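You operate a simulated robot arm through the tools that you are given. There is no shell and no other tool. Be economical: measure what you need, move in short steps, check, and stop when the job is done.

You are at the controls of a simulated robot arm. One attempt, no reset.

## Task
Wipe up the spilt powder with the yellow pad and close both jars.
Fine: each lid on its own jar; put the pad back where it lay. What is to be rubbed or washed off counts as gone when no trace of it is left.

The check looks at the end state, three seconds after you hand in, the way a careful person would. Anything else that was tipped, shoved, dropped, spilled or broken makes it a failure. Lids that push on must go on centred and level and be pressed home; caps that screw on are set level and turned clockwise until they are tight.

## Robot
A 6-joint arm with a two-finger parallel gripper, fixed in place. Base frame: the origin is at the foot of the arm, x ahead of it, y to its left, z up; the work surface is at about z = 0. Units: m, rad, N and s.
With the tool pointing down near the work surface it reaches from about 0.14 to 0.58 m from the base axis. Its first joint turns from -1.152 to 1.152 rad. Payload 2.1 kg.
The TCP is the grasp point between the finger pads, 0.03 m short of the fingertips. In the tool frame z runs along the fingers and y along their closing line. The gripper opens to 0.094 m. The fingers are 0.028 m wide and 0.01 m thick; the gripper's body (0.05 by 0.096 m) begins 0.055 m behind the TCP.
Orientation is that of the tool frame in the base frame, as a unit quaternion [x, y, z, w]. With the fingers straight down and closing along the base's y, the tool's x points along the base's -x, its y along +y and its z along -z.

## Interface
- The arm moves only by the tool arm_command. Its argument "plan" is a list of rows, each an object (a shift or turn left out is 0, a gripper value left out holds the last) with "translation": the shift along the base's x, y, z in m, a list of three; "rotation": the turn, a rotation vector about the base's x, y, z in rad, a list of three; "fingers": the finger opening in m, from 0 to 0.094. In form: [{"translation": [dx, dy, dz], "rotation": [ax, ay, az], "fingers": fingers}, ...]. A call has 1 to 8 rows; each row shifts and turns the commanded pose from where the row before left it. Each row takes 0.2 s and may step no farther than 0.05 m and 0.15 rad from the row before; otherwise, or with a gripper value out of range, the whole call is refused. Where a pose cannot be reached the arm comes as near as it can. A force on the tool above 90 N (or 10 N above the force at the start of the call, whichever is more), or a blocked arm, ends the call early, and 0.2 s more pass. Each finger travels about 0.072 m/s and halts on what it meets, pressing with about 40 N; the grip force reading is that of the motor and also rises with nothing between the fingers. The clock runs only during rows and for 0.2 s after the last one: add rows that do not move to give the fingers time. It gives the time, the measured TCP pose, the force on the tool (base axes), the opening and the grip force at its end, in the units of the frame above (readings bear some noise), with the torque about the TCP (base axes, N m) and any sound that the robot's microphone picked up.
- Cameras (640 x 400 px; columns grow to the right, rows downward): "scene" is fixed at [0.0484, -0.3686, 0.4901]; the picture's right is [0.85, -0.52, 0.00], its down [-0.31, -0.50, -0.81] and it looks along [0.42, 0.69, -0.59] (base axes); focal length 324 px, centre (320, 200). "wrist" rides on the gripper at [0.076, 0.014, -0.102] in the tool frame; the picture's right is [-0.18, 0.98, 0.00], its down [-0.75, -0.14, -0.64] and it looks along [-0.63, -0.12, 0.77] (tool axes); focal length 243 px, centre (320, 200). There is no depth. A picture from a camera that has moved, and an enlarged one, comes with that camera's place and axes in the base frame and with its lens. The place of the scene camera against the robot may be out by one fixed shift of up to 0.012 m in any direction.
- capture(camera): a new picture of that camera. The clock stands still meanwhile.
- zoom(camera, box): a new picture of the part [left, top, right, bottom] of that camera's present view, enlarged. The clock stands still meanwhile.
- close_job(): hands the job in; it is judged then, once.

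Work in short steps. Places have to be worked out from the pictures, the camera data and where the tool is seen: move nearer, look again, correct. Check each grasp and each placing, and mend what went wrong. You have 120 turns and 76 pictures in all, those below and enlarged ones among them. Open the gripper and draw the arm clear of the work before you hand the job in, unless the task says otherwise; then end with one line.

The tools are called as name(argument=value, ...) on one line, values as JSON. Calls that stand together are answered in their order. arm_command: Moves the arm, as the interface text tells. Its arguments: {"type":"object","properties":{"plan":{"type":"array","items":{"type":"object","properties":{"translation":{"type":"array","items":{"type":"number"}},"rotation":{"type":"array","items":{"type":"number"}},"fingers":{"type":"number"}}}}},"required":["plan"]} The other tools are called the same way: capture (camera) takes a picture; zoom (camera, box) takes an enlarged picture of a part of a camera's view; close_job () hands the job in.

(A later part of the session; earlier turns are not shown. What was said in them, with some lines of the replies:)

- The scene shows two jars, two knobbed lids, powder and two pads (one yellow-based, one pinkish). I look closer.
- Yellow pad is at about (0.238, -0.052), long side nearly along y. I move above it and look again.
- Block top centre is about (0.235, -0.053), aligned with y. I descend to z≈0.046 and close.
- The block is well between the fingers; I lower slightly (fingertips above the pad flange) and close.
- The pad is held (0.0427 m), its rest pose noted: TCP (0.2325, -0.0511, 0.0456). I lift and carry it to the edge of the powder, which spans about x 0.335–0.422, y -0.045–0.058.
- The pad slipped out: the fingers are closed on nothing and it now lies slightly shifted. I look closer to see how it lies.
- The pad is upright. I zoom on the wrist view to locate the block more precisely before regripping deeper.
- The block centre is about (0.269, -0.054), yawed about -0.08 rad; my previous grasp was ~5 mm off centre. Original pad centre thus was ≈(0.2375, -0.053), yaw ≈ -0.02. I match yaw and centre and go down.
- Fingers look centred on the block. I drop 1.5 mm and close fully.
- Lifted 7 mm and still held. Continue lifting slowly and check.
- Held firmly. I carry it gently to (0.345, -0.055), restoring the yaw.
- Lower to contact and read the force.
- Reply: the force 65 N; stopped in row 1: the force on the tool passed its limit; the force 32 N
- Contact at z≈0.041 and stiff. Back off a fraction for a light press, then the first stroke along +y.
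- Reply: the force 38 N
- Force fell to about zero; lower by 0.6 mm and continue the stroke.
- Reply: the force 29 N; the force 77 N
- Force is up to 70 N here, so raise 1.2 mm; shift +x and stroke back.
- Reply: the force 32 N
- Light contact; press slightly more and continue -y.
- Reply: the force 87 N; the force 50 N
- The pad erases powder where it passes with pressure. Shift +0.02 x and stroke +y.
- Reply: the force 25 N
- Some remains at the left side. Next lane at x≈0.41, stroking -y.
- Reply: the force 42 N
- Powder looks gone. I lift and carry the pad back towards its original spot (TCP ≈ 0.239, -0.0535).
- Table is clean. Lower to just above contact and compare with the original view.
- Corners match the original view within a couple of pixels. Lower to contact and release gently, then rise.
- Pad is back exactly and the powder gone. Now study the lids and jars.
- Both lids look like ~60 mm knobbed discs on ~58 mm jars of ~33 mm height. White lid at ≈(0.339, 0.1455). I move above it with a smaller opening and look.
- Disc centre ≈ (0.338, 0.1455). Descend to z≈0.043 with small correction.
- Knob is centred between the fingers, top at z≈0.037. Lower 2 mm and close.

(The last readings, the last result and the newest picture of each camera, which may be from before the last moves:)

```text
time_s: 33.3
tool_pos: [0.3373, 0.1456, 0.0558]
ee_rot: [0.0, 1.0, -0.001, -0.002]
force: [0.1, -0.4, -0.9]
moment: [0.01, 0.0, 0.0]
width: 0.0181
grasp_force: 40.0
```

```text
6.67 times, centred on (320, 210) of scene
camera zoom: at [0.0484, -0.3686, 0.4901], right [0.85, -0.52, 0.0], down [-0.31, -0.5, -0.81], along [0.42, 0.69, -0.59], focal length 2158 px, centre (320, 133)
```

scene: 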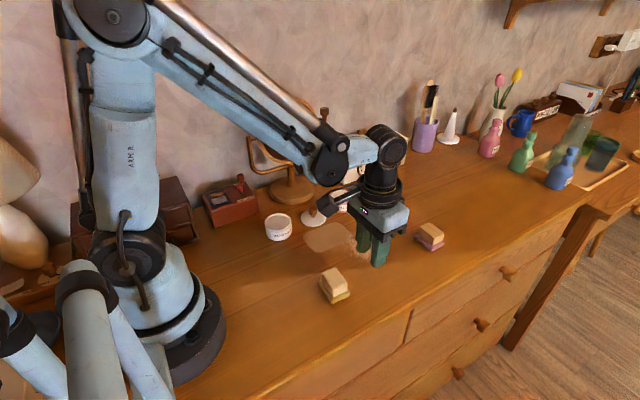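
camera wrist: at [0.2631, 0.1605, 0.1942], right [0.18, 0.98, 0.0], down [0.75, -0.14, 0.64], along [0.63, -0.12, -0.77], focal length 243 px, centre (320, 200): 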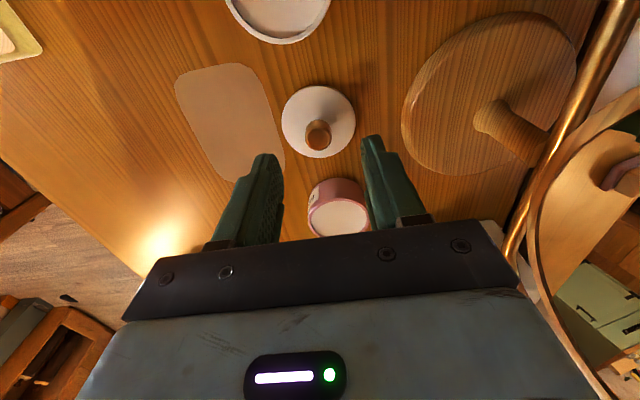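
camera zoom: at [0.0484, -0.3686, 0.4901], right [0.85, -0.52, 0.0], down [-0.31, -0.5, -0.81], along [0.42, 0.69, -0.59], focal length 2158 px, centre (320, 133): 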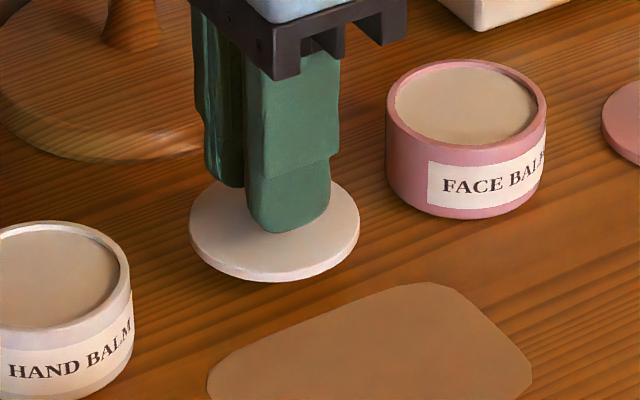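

Lid is held level, centre coincident with TCP. Raise and carry over the white jar at ≈(0.2487, 0.142).

arm_command(plan=[{"translation": [0, 0, 0.02]}, {"translation": [0, 0, 0.02]}, {"translation": [-0.03, -0.001, 0]}, {"translation": [-0.03, -0.001, 0]}, {"translation": [-0.028, -0.001, 0]}, {}, {}])

capture(camera="wrist")

zoom(camera="scene", box=[240, 180, 320, 250])

```text
time_s: 34.9
tool_pos: [0.2499, 0.1423, 0.0965]
ee_rot: [0.0, 1.0, 0.0, 0.0]
force: [-0.8, -0.9, 0.0]
moment: [0.0, -0.01, 0.02]
width: 0.0186
grasp_force: 40.2
```

```text
33 pictures are left
camera wrist: at [0.1745, 0.1555, 0.1997], right [0.18, 0.98, 0.0], down [0.75, -0.14, 0.64], along [0.63, -0.12, -0.77], focal length 243 px, centre (320, 200)
```

wrist: 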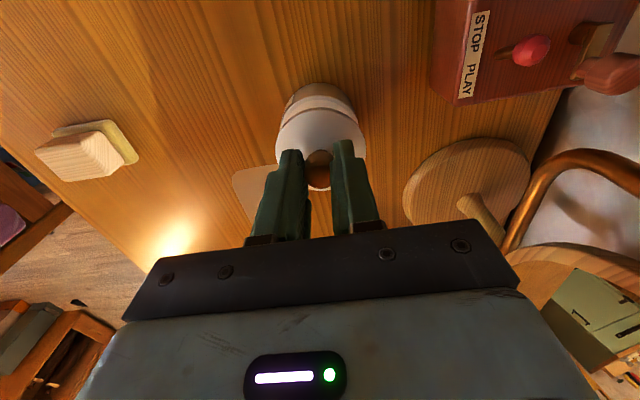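

```text
5.71 times, centred on (280, 215) of scene
camera zoom: at [0.0484, -0.3686, 0.4901], right [0.85, -0.52, 0.0], down [-0.31, -0.5, -0.81], along [0.42, 0.69, -0.59], focal length 1850 px, centre (549, 114)
```

zoom: 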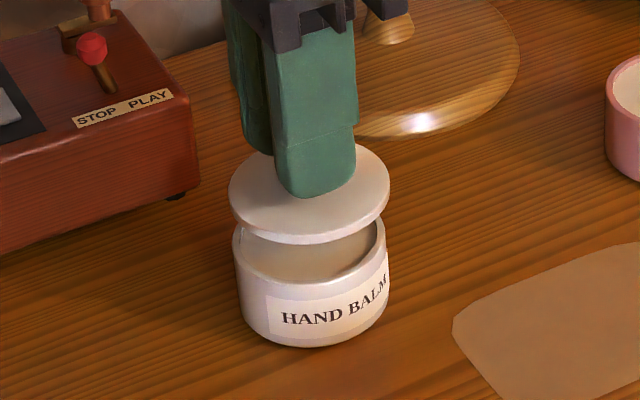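

Scene and wrist views both show the lid aligned with the jar to about 1 mm. Descend part way and check closely.

arm_command(plan=[{"translation": [0, 0, -0.01]}, {}, {}])

zoom(camera="wrist", box=[250, 60, 390, 210])

zoom(camera="scene", box=[250, 190, 310, 245])

```text
time_s: 35.7
tool_pos: [0.2513, 0.1411, 0.0864]
ee_rot: [0.0, 1.0, 0.0, -0.001]
force: [0.5, -0.2, -0.6]
moment: [0.0, 0.02, 0.0]
width: 0.0185
grasp_force: 39.4
```

```text
2.67 times, centred on (320, 135) of wrist
camera zoom: at [0.1752, 0.1554, 0.1902], right [0.18, 0.98, 0.0], down [0.75, -0.14, 0.64], along [0.63, -0.12, -0.77], focal length 647 px, centre (320, 373)
```

zoom: 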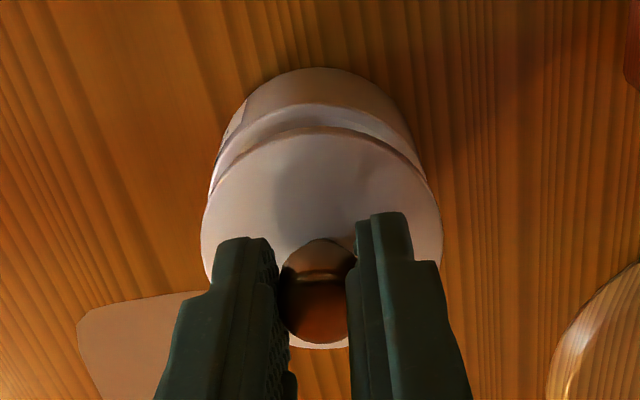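

```text
7.27 times, centred on (280, 218) of scene
camera zoom: at [0.0484, -0.3686, 0.4901], right [0.85, -0.52, 0.0], down [-0.31, -0.5, -0.81], along [0.42, 0.69, -0.59], focal length 2354 px, centre (611, 73)
```

zoom: 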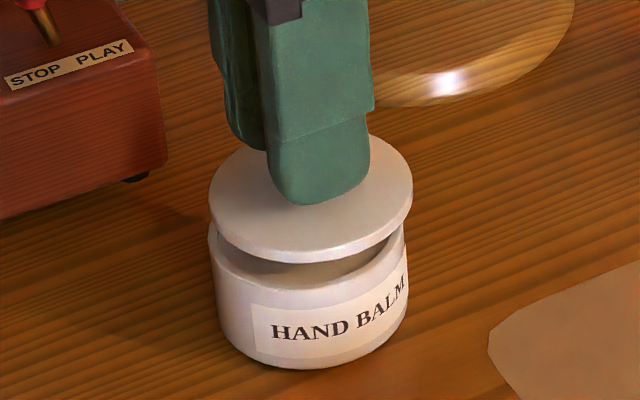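

Careful comparison suggests the jar is ~2 mm toward -x of the lid. Correct and re-check.

arm_command(plan=[{"translation": [-0.002, -0.0005, -0.003]}, {}, {}])

zoom(camera="scene", box=[250, 190, 310, 245])

zoom(camera="wrist", box=[270, 70, 370, 150])

```text
time_s: 36.5
tool_pos: [0.2485, 0.1397, 0.0838]
ee_rot: [-0.001, 1.0, 0.0, -0.002]
force: [0.3, -0.7, -0.3]
moment: [0.0, -0.03, 0.03]
width: 0.0183
grasp_force: 40.5
```

```text
7.27 times, centred on (280, 218) of scene
camera zoom: at [0.0484, -0.3686, 0.4901], right [0.85, -0.52, 0.0], down [-0.31, -0.5, -0.81], along [0.42, 0.69, -0.59], focal length 2354 px, centre (611, 73)
```

zoom: 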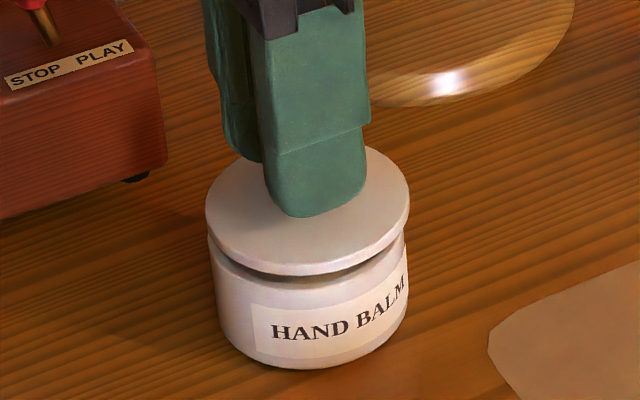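

```text
5.00 times, centred on (320, 110) of wrist
camera zoom: at [0.1732, 0.1542, 0.1873], right [0.18, 0.98, 0.0], down [0.75, -0.14, 0.64], along [0.63, -0.12, -0.77], focal length 1213 px, centre (320, 650)
```

zoom: 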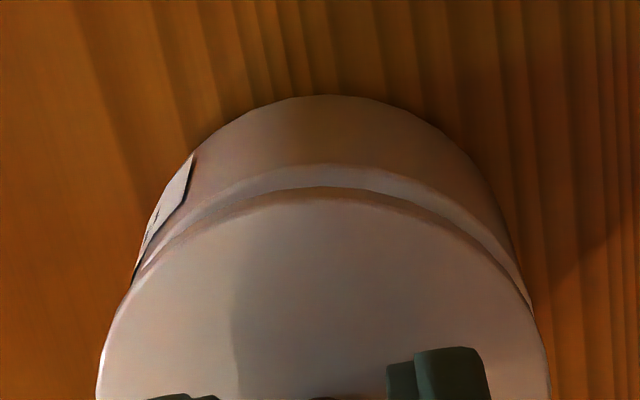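

Nearly centred; tiny correction (-0.7, +0.5 mm), then lower in small steps watching the force.

arm_command(plan=[{"translation": [-0.0007, 0.0005, -0.001]}, {"translation": [0, 0, -0.0015]}, {}])

arm_command(plan=[{"translation": [0, 0, -0.001]}, {"translation": [0, 0, -0.001]}, {}])

zoom(camera="scene", box=[250, 190, 310, 245])

```text
time_s: 37.3
tool_pos: [0.2471, 0.1417, 0.0812]
ee_rot: [0.0, 1.0, -0.001, -0.001]
force: [-0.1, -0.2, -0.6]
moment: [-0.01, 0.0, -0.03]
width: 0.0183
grasp_force: 40.0
```

```text
time_s: 38.1
tool_pos: [0.2467, 0.1406, 0.0792]
ee_rot: [0.0, 1.0, 0.001, -0.001]
force: [1.0, 0.5, -0.2]
moment: [0.01, -0.03, 0.0]
width: 0.0182
grasp_force: 40.0
```

```text
7.27 times, centred on (280, 218) of scene
camera zoom: at [0.0484, -0.3686, 0.4901], right [0.85, -0.52, 0.0], down [-0.31, -0.5, -0.81], along [0.42, 0.69, -0.59], focal length 2354 px, centre (611, 73)
```

zoom: 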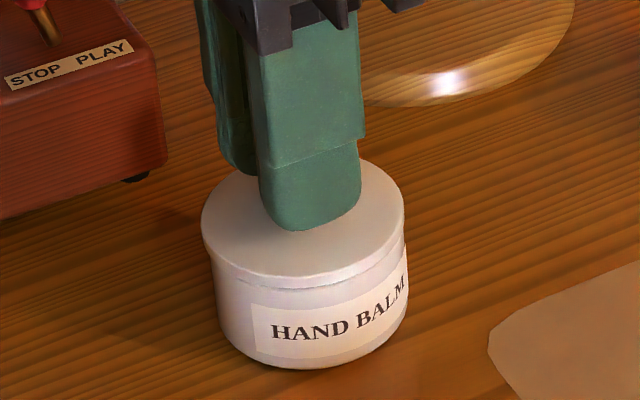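

Lid now overhangs slightly left; move back (+0.9, -0.4 mm) and check both views.

arm_command(plan=[{"translation": [0.0009, -0.0004, 0]}, {}, {}])

zoom(camera="scene", box=[260, 200, 300, 240])

zoom(camera="wrist", box=[260, 70, 380, 160])

```text
time_s: 38.9
tool_pos: [0.2481, 0.1397, 0.0795]
ee_rot: [0.0, 1.0, 0.0, -0.001]
force: [1.0, 0.3, -0.3]
moment: [0.01, 0.02, 0.0]
width: 0.0183
grasp_force: 40.2
```

```text
10.00 times, centred on (280, 220) of scene
camera zoom: at [0.0484, -0.3686, 0.4901], right [0.85, -0.52, 0.0], down [-0.31, -0.5, -0.81], along [0.42, 0.69, -0.59], focal length 3237 px, centre (720, 0)
```

zoom: 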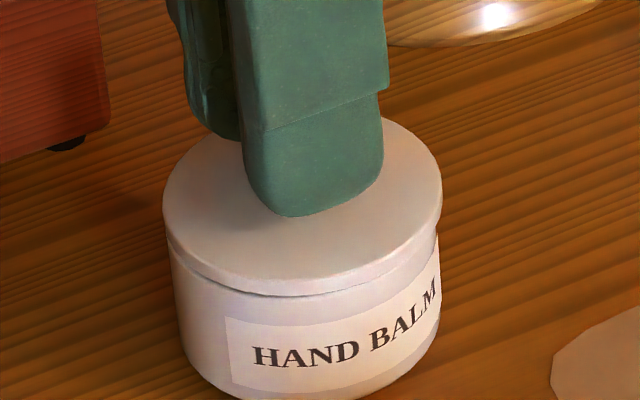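

```text
4.44 times, centred on (320, 115) of wrist
camera zoom: at [0.173, 0.1546, 0.1824], right [0.18, 0.98, 0.0], down [0.75, -0.14, 0.64], along [0.63, -0.12, -0.77], focal length 1078 px, centre (320, 578)
```

zoom: 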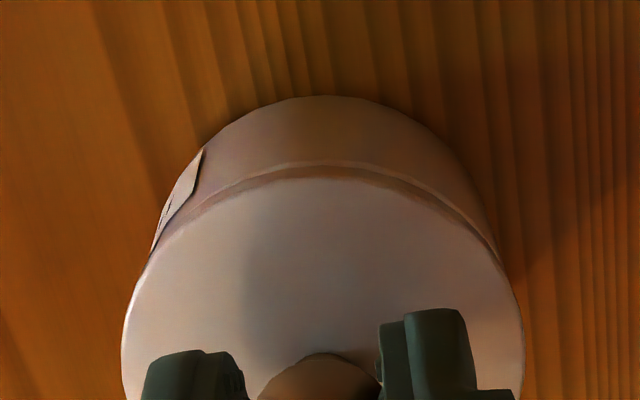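

Both views show alignment within about half a millimetre. Lower to contact.

arm_command(plan=[{"translation": [0, 0, -0.001]}, {"translation": [0, 0, -0.001]}, {}])

arm_command(plan=[{"translation": [0, 0, -0.001]}, {}])

```text
time_s: 39.7
tool_pos: [0.2484, 0.1416, 0.0762]
ee_rot: [0.0, 1.0, 0.001, -0.001]
force: [-8.2, 1.1, 41.4]
moment: [0.05, 0.16, 0.04]
width: 0.0185
grasp_force: 39.6
heard: snap
```

```text
time_s: 40.3
tool_pos: [0.2472, 0.1407, 0.0754]
ee_rot: [-0.001, 1.0, 0.001, 0.0]
force: [-1.9, 4.6, 39.9]
moment: [0.1, -0.1, 0.02]
width: 0.0183
grasp_force: 39.8
```

Heard a snap. Relax, release, rise straight up and inspect.

arm_command(plan=[{"translation": [0, 0, 0.0008]}, {"fingers": 0.03}, {"fingers": 0.05}, {}, {"translation": [0, 0, 0.02]}, {"translation": [0, 0, 0.03]}, {"translation": [0, 0, 0.03]}, {}])

zoom(camera="scene", box=[250, 190, 310, 245])

zoom(camera="wrist", box=[250, 30, 400, 180])

```text
time_s: 42.1
tool_pos: [0.2476, 0.1411, 0.1577]
ee_rot: [0.0, 1.0, 0.0, 0.0]
force: [-0.3, -0.2, -0.4]
moment: [0.0, 0.01, 0.01]
width: 0.0501
grasp_force: 0.1
```

```text
7.27 times, centred on (280, 218) of scene
camera zoom: at [0.0484, -0.3686, 0.4901], right [0.85, -0.52, 0.0], down [-0.31, -0.5, -0.81], along [0.42, 0.69, -0.59], focal length 2354 px, centre (611, 73)
```

zoom: 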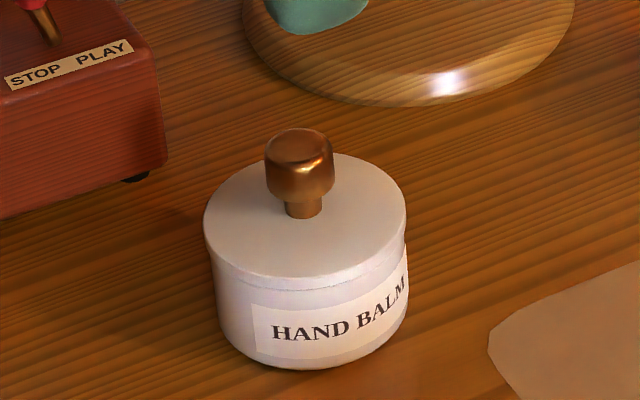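

```text
2.67 times, centred on (325, 105) of wrist
camera zoom: at [0.172, 0.1548, 0.2606], right [0.18, 0.98, 0.0], down [0.75, -0.14, 0.64], along [0.63, -0.12, -0.77], focal length 647 px, centre (307, 453)
```

zoom: 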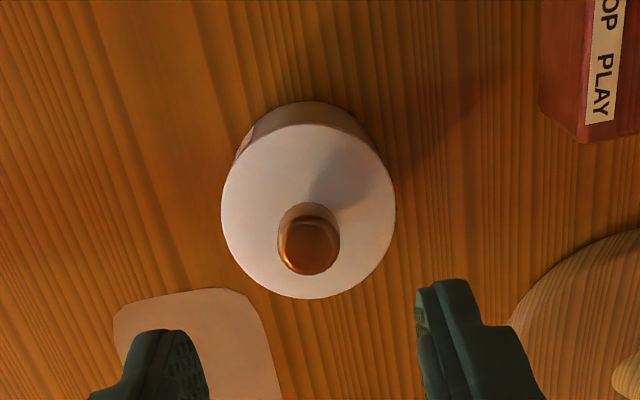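

White lid snapped on, centred and level. Now go above the pink lid (~(0.507, 0.129)).

arm_command(plan=[{"translation": [0.04, -0.002, 0]}, {"translation": [0.045, -0.002, 0]}, {"translation": [0.045, -0.002, 0]}, {"translation": [0.045, -0.002, 0]}, {"translation": [0.045, -0.002, 0]}, {"translation": [0.03, -0.001, -0.03]}, {"translation": [0, 0, -0.02]}, {}])

zoom(camera="wrist", box=[220, 20, 420, 200])

zoom(camera="scene", box=[320, 150, 420, 230])

```text
time_s: 43.9
tool_pos: [0.4969, 0.1298, 0.1073]
ee_rot: [0.0, 1.0, 0.0, -0.001]
force: [0.3, -0.4, -0.1]
moment: [0.01, 0.0, -0.01]
width: 0.0498
grasp_force: 0.0
```

```text
2.22 times, centred on (320, 110) of wrist
camera zoom: at [0.4223, 0.1433, 0.2104], right [0.18, 0.98, 0.0], down [0.75, -0.14, 0.64], along [0.63, -0.12, -0.77], focal length 539 px, centre (320, 400)
```

zoom: 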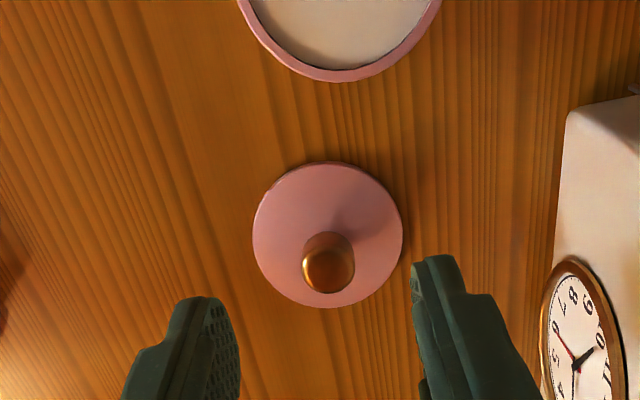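

```text
5.00 times, centred on (370, 190) of scene
camera zoom: at [0.0484, -0.3686, 0.4901], right [0.85, -0.52, 0.0], down [-0.31, -0.5, -0.81], along [0.42, 0.69, -0.59], focal length 1619 px, centre (70, 250)
```

zoom: 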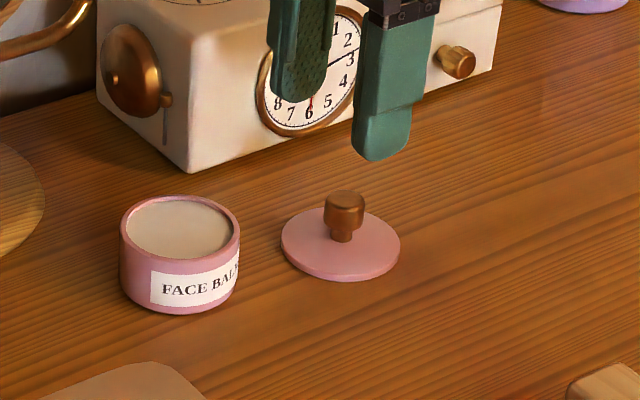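

Pink lid centre ≈ (0.5076, 0.130). Move over it and descend.

arm_command(plan=[{"translation": [0.0105, 0, -0.02]}, {"translation": [0, 0, -0.025]}, {"translation": [0, 0, -0.014]}, {}, {}])

zoom(camera="wrist", box=[220, 60, 420, 240])

```text
time_s: 45.1
tool_pos: [0.5085, 0.1287, 0.0486]
ee_rot: [0.0, 1.0, -0.001, -0.001]
force: [-0.5, 0.2, 0.5]
moment: [0.0, -0.02, 0.0]
width: 0.05
grasp_force: 0.0
```

```text
2.22 times, centred on (320, 150) of wrist
camera zoom: at [0.4333, 0.143, 0.1512], right [0.18, 0.98, 0.0], down [0.75, -0.14, 0.64], along [0.63, -0.12, -0.77], focal length 539 px, centre (320, 311)
```

zoom: 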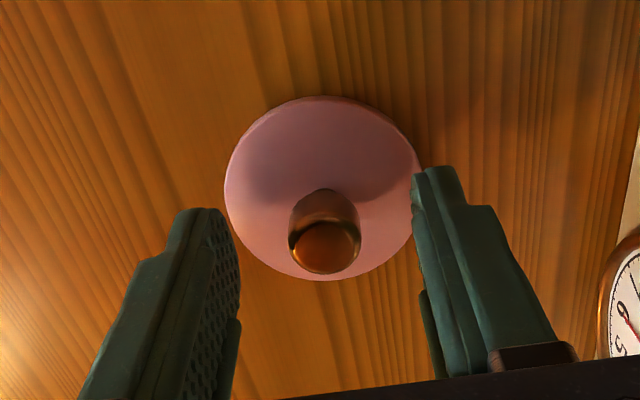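

Shift -1.5 mm in x, lower 4 mm, and close.

arm_command(plan=[{"translation": [-0.0015, 0, -0.004]}, {}, {"fingers": 0.0}, {}, {}, {}])

arm_command(plan=[{"translation": [0, 0, 0.006]}, {"translation": [0, 0, 0.008]}, {}])

zoom(camera="wrist", box=[220, 60, 420, 240])

zoom(camera="scene", box=[320, 150, 420, 230])

```text
time_s: 46.5
tool_pos: [0.5068, 0.1292, 0.0437]
ee_rot: [-0.001, 1.0, 0.0, -0.001]
force: [-0.8, 0.0, -0.5]
moment: [0.01, 0.01, 0.0]
width: 0.0181
grasp_force: 40.7
```

```text
time_s: 47.3
tool_pos: [0.5065, 0.1296, 0.0574]
ee_rot: [0.001, 1.0, 0.001, -0.001]
force: [-0.8, 0.1, 0.9]
moment: [-0.01, 0.01, 0.0]
width: 0.0186
grasp_force: 40.6
```

```text
2.22 times, centred on (320, 150) of wrist
camera zoom: at [0.4313, 0.1433, 0.1607], right [0.18, 0.98, 0.0], down [0.75, -0.14, 0.64], along [0.63, -0.12, -0.77], focal length 539 px, centre (320, 311)
```

zoom: 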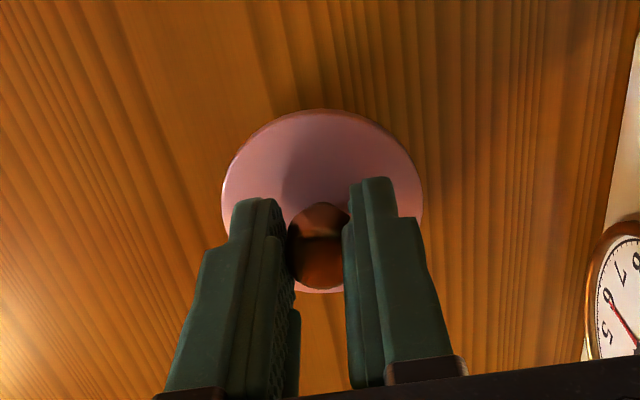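

```text
5.00 times, centred on (370, 190) of scene
camera zoom: at [0.0484, -0.3686, 0.4901], right [0.85, -0.52, 0.0], down [-0.31, -0.5, -0.81], along [0.42, 0.69, -0.59], focal length 1619 px, centre (70, 250)
```

zoom: 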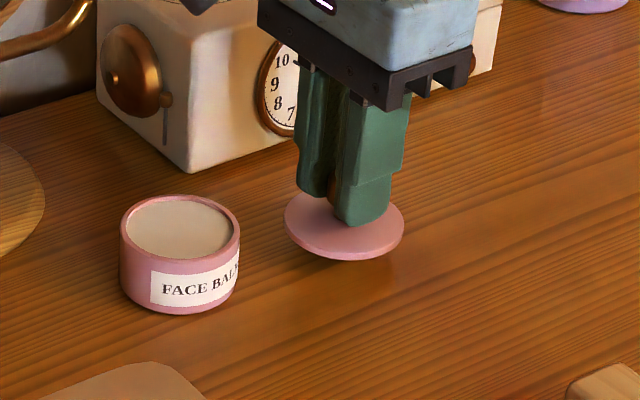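

Lid held level, centred on the TCP. Pink jar estimated at (0.421, 0.149). Raise and carry over it.

arm_command(plan=[{"translation": [0, 0, 0.02]}, {"translation": [0, 0, 0.02]}, {"translation": [-0.03, 0.007, 0]}, {"translation": [-0.03, 0.007, 0]}, {"translation": [-0.0255, 0.0055, 0]}, {"translation": [0, 0, -0.008]}, {}])

zoom(camera="wrist", box=[250, 60, 390, 210])

zoom(camera="scene", box=[312, 172, 372, 222])

```text
time_s: 48.9
tool_pos: [0.4228, 0.1503, 0.0887]
ee_rot: [0.0, 1.0, 0.0, -0.001]
force: [-0.5, -0.3, -0.5]
moment: [-0.02, 0.01, -0.03]
width: 0.0184
grasp_force: 40.2
```

```text
2.67 times, centred on (320, 135) of wrist
camera zoom: at [0.3482, 0.1643, 0.192], right [0.18, 0.98, 0.0], down [0.75, -0.14, 0.64], along [0.63, -0.12, -0.77], focal length 647 px, centre (320, 373)
```

zoom: 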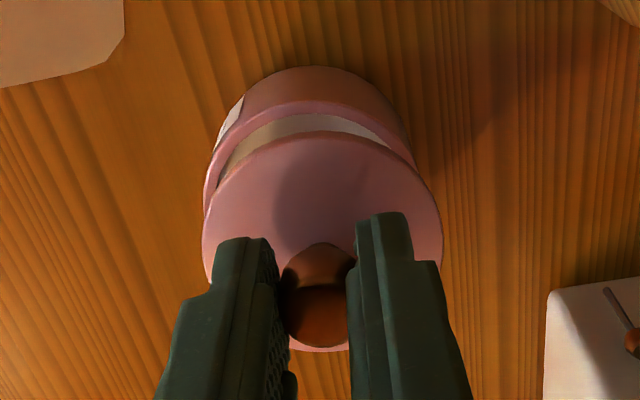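

```text
8.00 times, centred on (342, 197) of scene
camera zoom: at [0.0484, -0.3686, 0.4901], right [0.85, -0.52, 0.0], down [-0.31, -0.5, -0.81], along [0.42, 0.69, -0.59], focal length 2590 px, centre (144, 224)
```

zoom: 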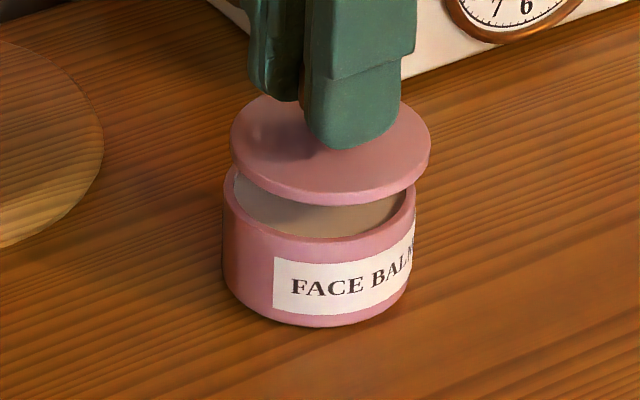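

The jar is about (-4.6, -2.7) mm from the lid. Correct, and lower a bit.

arm_command(plan=[{"translation": [-0.0045, -0.0026, 0]}, {"translation": [0, 0, -0.005]}, {}, {}])

zoom(camera="wrist", box=[250, 60, 390, 210])

zoom(camera="scene", box=[312, 172, 372, 222])

```text
time_s: 49.9
tool_pos: [0.4179, 0.1457, 0.0831]
ee_rot: [0.0, 1.0, 0.0, -0.001]
force: [0.1, 0.1, -1.0]
moment: [0.07, -0.01, -0.03]
width: 0.0185
grasp_force: 40.1
```

```text
2.67 times, centred on (320, 135) of wrist
camera zoom: at [0.3429, 0.1608, 0.1877], right [0.18, 0.98, 0.0], down [0.75, -0.14, 0.64], along [0.63, -0.12, -0.77], focal length 647 px, centre (320, 373)
```

zoom: 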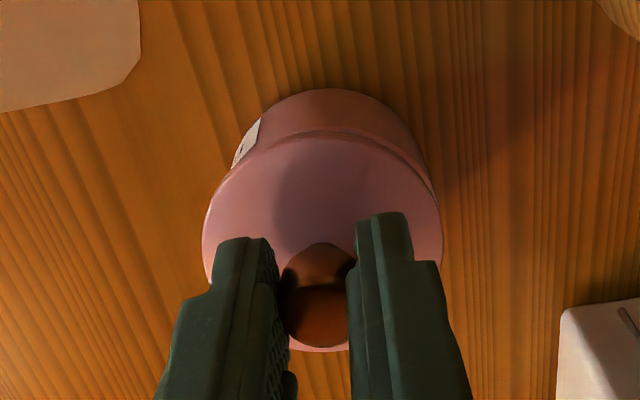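

```text
8.00 times, centred on (342, 197) of scene
camera zoom: at [0.0484, -0.3686, 0.4901], right [0.85, -0.52, 0.0], down [-0.31, -0.5, -0.81], along [0.42, 0.69, -0.59], focal length 2590 px, centre (144, 224)
```

zoom: 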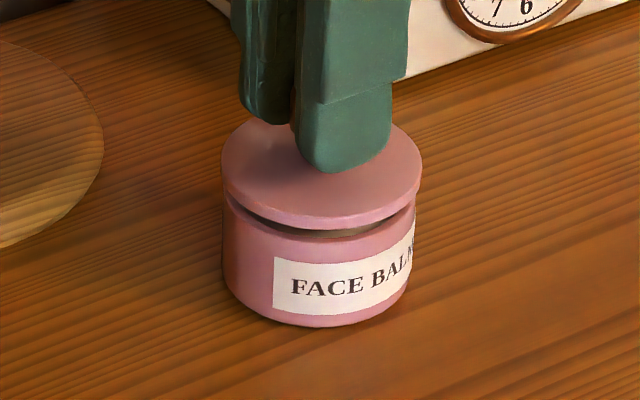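

Scene axis aligned; wrist view shows the jar slightly toward +y (~1.3 mm). Correct and lower 2 mm.

arm_command(plan=[{"translation": [0.0004, 0.0012, -0.0025]}, {}, {}])

zoom(camera="wrist", box=[260, 70, 380, 160])

zoom(camera="scene", box=[322, 177, 362, 217])

```text
time_s: 50.7
tool_pos: [0.4185, 0.1481, 0.0814]
ee_rot: [-0.001, 1.0, 0.0, 0.0]
force: [0.5, -0.9, -0.8]
moment: [-0.01, 0.01, 0.01]
width: 0.0184
grasp_force: 39.4
```

```text
4.44 times, centred on (320, 115) of wrist
camera zoom: at [0.3433, 0.162, 0.1854], right [0.18, 0.98, 0.0], down [0.75, -0.14, 0.64], along [0.63, -0.12, -0.77], focal length 1078 px, centre (320, 578)
```

zoom: 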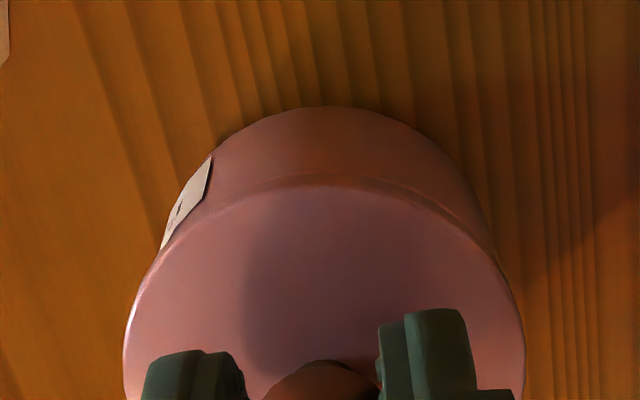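

```text
10.00 times, centred on (342, 197) of scene
camera zoom: at [0.0484, -0.3686, 0.4901], right [0.85, -0.52, 0.0], down [-0.31, -0.5, -0.81], along [0.42, 0.69, -0.59], focal length 3237 px, centre (100, 230)
```

zoom: 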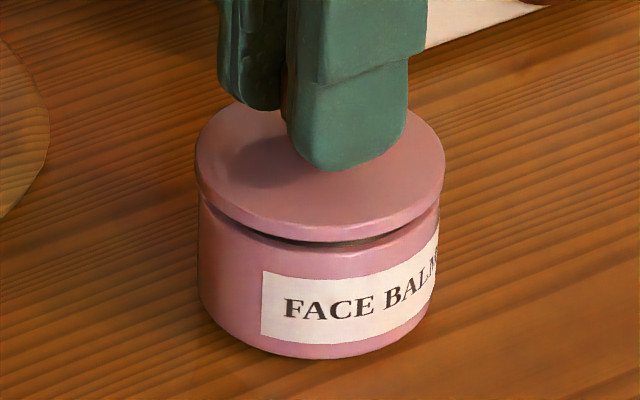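

Aligned to ~0.5 mm. Lower in small steps until it snaps.

arm_command(plan=[{"translation": [0.0002, 0.0004, -0.001]}, {"translation": [0, 0, -0.001]}, {}])

arm_command(plan=[{"translation": [0, 0, -0.001]}, {"translation": [0, 0, -0.001]}, {}])

```text
time_s: 51.5
tool_pos: [0.4173, 0.1485, 0.0793]
ee_rot: [0.001, 1.0, 0.0, -0.001]
force: [0.0, 0.3, -0.1]
moment: [-0.03, 0.04, 0.03]
width: 0.0183
grasp_force: 40.0
```

```text
time_s: 52.3
tool_pos: [0.4171, 0.1484, 0.079]
ee_rot: [0.0, 1.0, 0.0, -0.001]
force: [0.9, -0.3, 0.3]
moment: [0.0, 0.0, 0.03]
width: 0.0184
grasp_force: 39.7
```

zoom(camera="scene", box=[322, 177, 362, 217])

arm_command(plan=[{"translation": [0, 0, -0.001]}, {}])

```text
10.00 times, centred on (342, 197) of scene
camera zoom: at [0.0484, -0.3686, 0.4901], right [0.85, -0.52, 0.0], down [-0.31, -0.5, -0.81], along [0.42, 0.69, -0.59], focal length 3237 px, centre (100, 230)
```

zoom: 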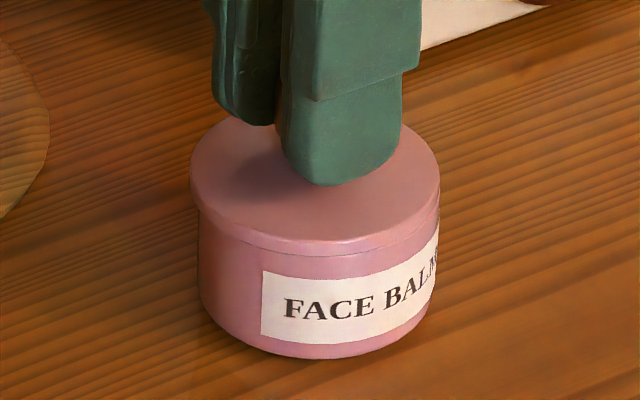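

```text
time_s: 52.9
tool_pos: [0.4186, 0.1475, 0.078]
ee_rot: [0.0, 1.0, 0.0, 0.002]
force: [15.7, 2.5, 38.2]
moment: [0.09, -0.47, -0.01]
width: 0.0184
grasp_force: 39.9
heard: snap
```

Snap heard. Press one more 0.5 mm with slight x relief, then relax, release and inspect.

arm_command(plan=[{"translation": [0, 0, -0.0005]}, {}])

arm_command(plan=[{"translation": [0, 0, 0.0008]}, {"fingers": 0.03}, {"fingers": 0.05}, {}, {"translation": [0, 0, 0.02]}, {"translation": [0, 0, 0.03]}, {"translation": [0, 0, 0.03]}, {}])

zoom(camera="scene", box=[322, 177, 362, 217])

zoom(camera="wrist", box=[250, 30, 400, 180])

```text
time_s: 53.5
tool_pos: [0.418, 0.1479, 0.0767]
ee_rot: [-0.001, 1.0, 0.0, 0.002]
force: [14.6, 2.1, 37.9]
moment: [0.05, -0.44, -0.01]
width: 0.0184
grasp_force: 39.9
```

```text
time_s: 55.3
tool_pos: [0.4185, 0.1489, 0.1562]
ee_rot: [0.0, 1.0, 0.0, -0.001]
force: [-0.1, -0.9, 0.3]
moment: [-0.02, 0.0, 0.05]
width: 0.05
grasp_force: 0.0
```

```text
10.00 times, centred on (342, 197) of scene
camera zoom: at [0.0484, -0.3686, 0.4901], right [0.85, -0.52, 0.0], down [-0.31, -0.5, -0.81], along [0.42, 0.69, -0.59], focal length 3237 px, centre (100, 230)
```

zoom: 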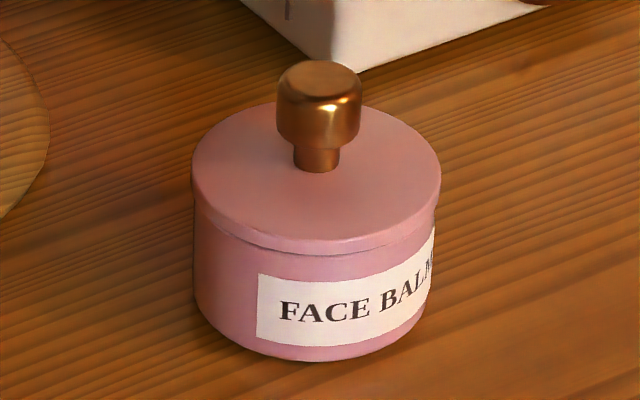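

```text
2.67 times, centred on (325, 105) of wrist
camera zoom: at [0.3426, 0.1632, 0.2595], right [0.18, 0.98, 0.0], down [0.75, -0.14, 0.64], along [0.63, -0.12, -0.77], focal length 647 px, centre (307, 453)
```

zoom: 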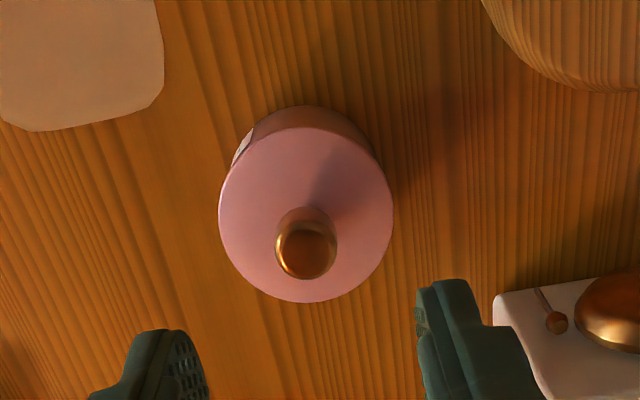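

Pink lid snapped on, centred and level. Open, draw the arm up and take a final look.

arm_command(plan=[{"translation": [0, -0.01, 0.045], "fingers": 0.094}, {"translation": [-0.03, -0.01, 0.035]}, {"translation": [-0.04, -0.01, 0.02]}, {"translation": [-0.04, -0.01, 0.02]}, {}, {}])

capture(camera="scene")

zoom(camera="scene", box=[250, 170, 450, 310])

capture(camera="wrist")

```text
time_s: 56.7
tool_pos: [0.3061, 0.11, 0.2772]
ee_rot: [0.0, 1.0, 0.0, -0.001]
force: [-0.1, -0.6, 0.2]
moment: [0.0, -0.01, 0.0]
width: 0.0937
grasp_force: 0.1
```

```text
8 pictures are left
```

scene: 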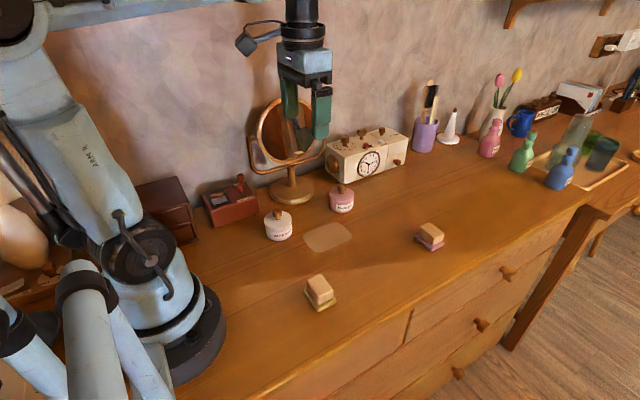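

```text
2.86 times, centred on (350, 240) of scene
camera zoom: at [0.0484, -0.3686, 0.4901], right [0.85, -0.52, 0.0], down [-0.31, -0.5, -0.81], along [0.42, 0.69, -0.59], focal length 925 px, centre (234, 86)
```

zoom: 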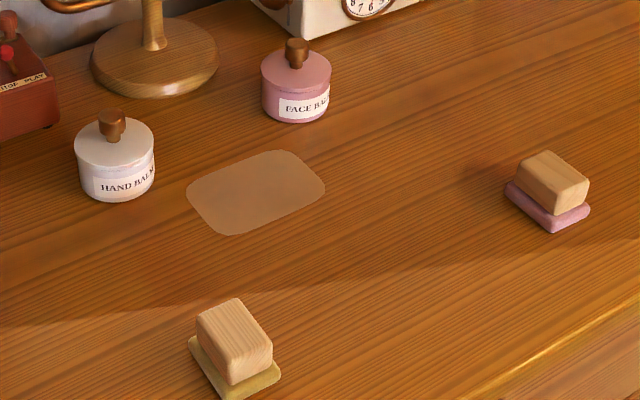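

```text
6 pictures are left
camera wrist: at [0.2308, 0.1238, 0.3803], right [0.18, 0.98, 0.0], down [0.75, -0.14, 0.64], along [0.63, -0.12, -0.77], focal length 243 px, centre (320, 200)
```

wrist: 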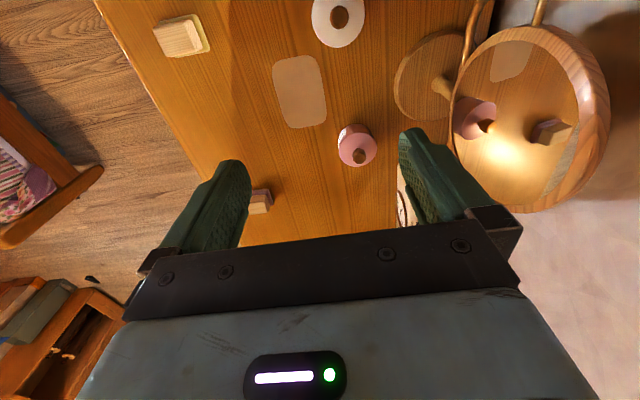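

Everything is in place; one last close look for powder traces.

zoom(camera="scene", box=[310, 215, 400, 275])

zoom(camera="wrist", box=[210, 50, 350, 190])

```text
6.67 times, centred on (355, 245) of scene
camera zoom: at [0.0484, -0.3686, 0.4901], right [0.85, -0.52, 0.0], down [-0.31, -0.5, -0.81], along [0.42, 0.69, -0.59], focal length 2158 px, centre (87, -100)
```

zoom: 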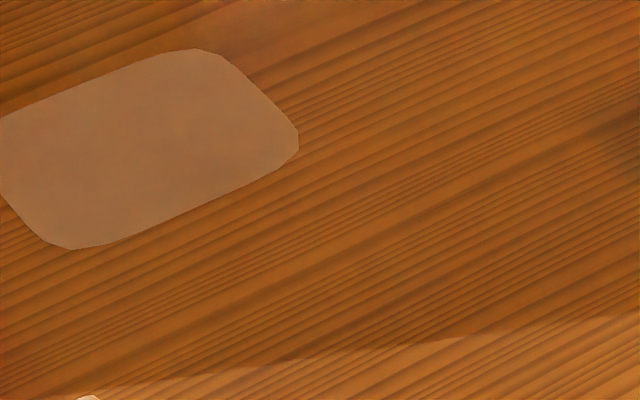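

```text
2.86 times, centred on (280, 120) of wrist
camera zoom: at [0.2308, 0.1238, 0.3803], right [0.18, 0.98, 0.0], down [0.75, -0.14, 0.64], along [0.63, -0.12, -0.77], focal length 693 px, centre (434, 429)
```

zoom: 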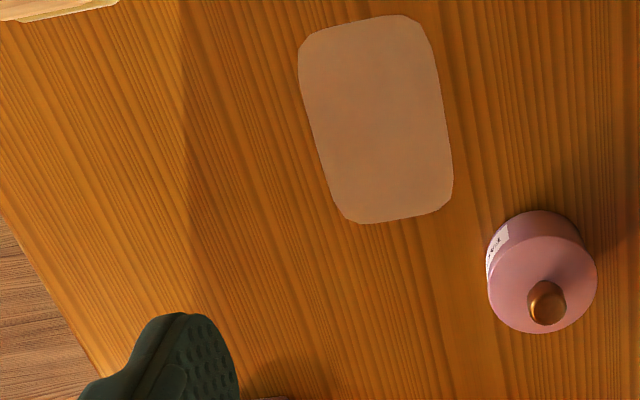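

No powder is left; the pale patch is part of the tabletop, since the pad passed over it and left it unchanged. I hand the job in.

close_job()

```text
The job is handed in.
```

The powder is wiped up with no trace left in the last close-ups, each lid is snapped onto its own jar, and the yellow pad is back where it lay (it slipped from the gripper once early on, landed upright, and the pink jar moved about 1 mm).
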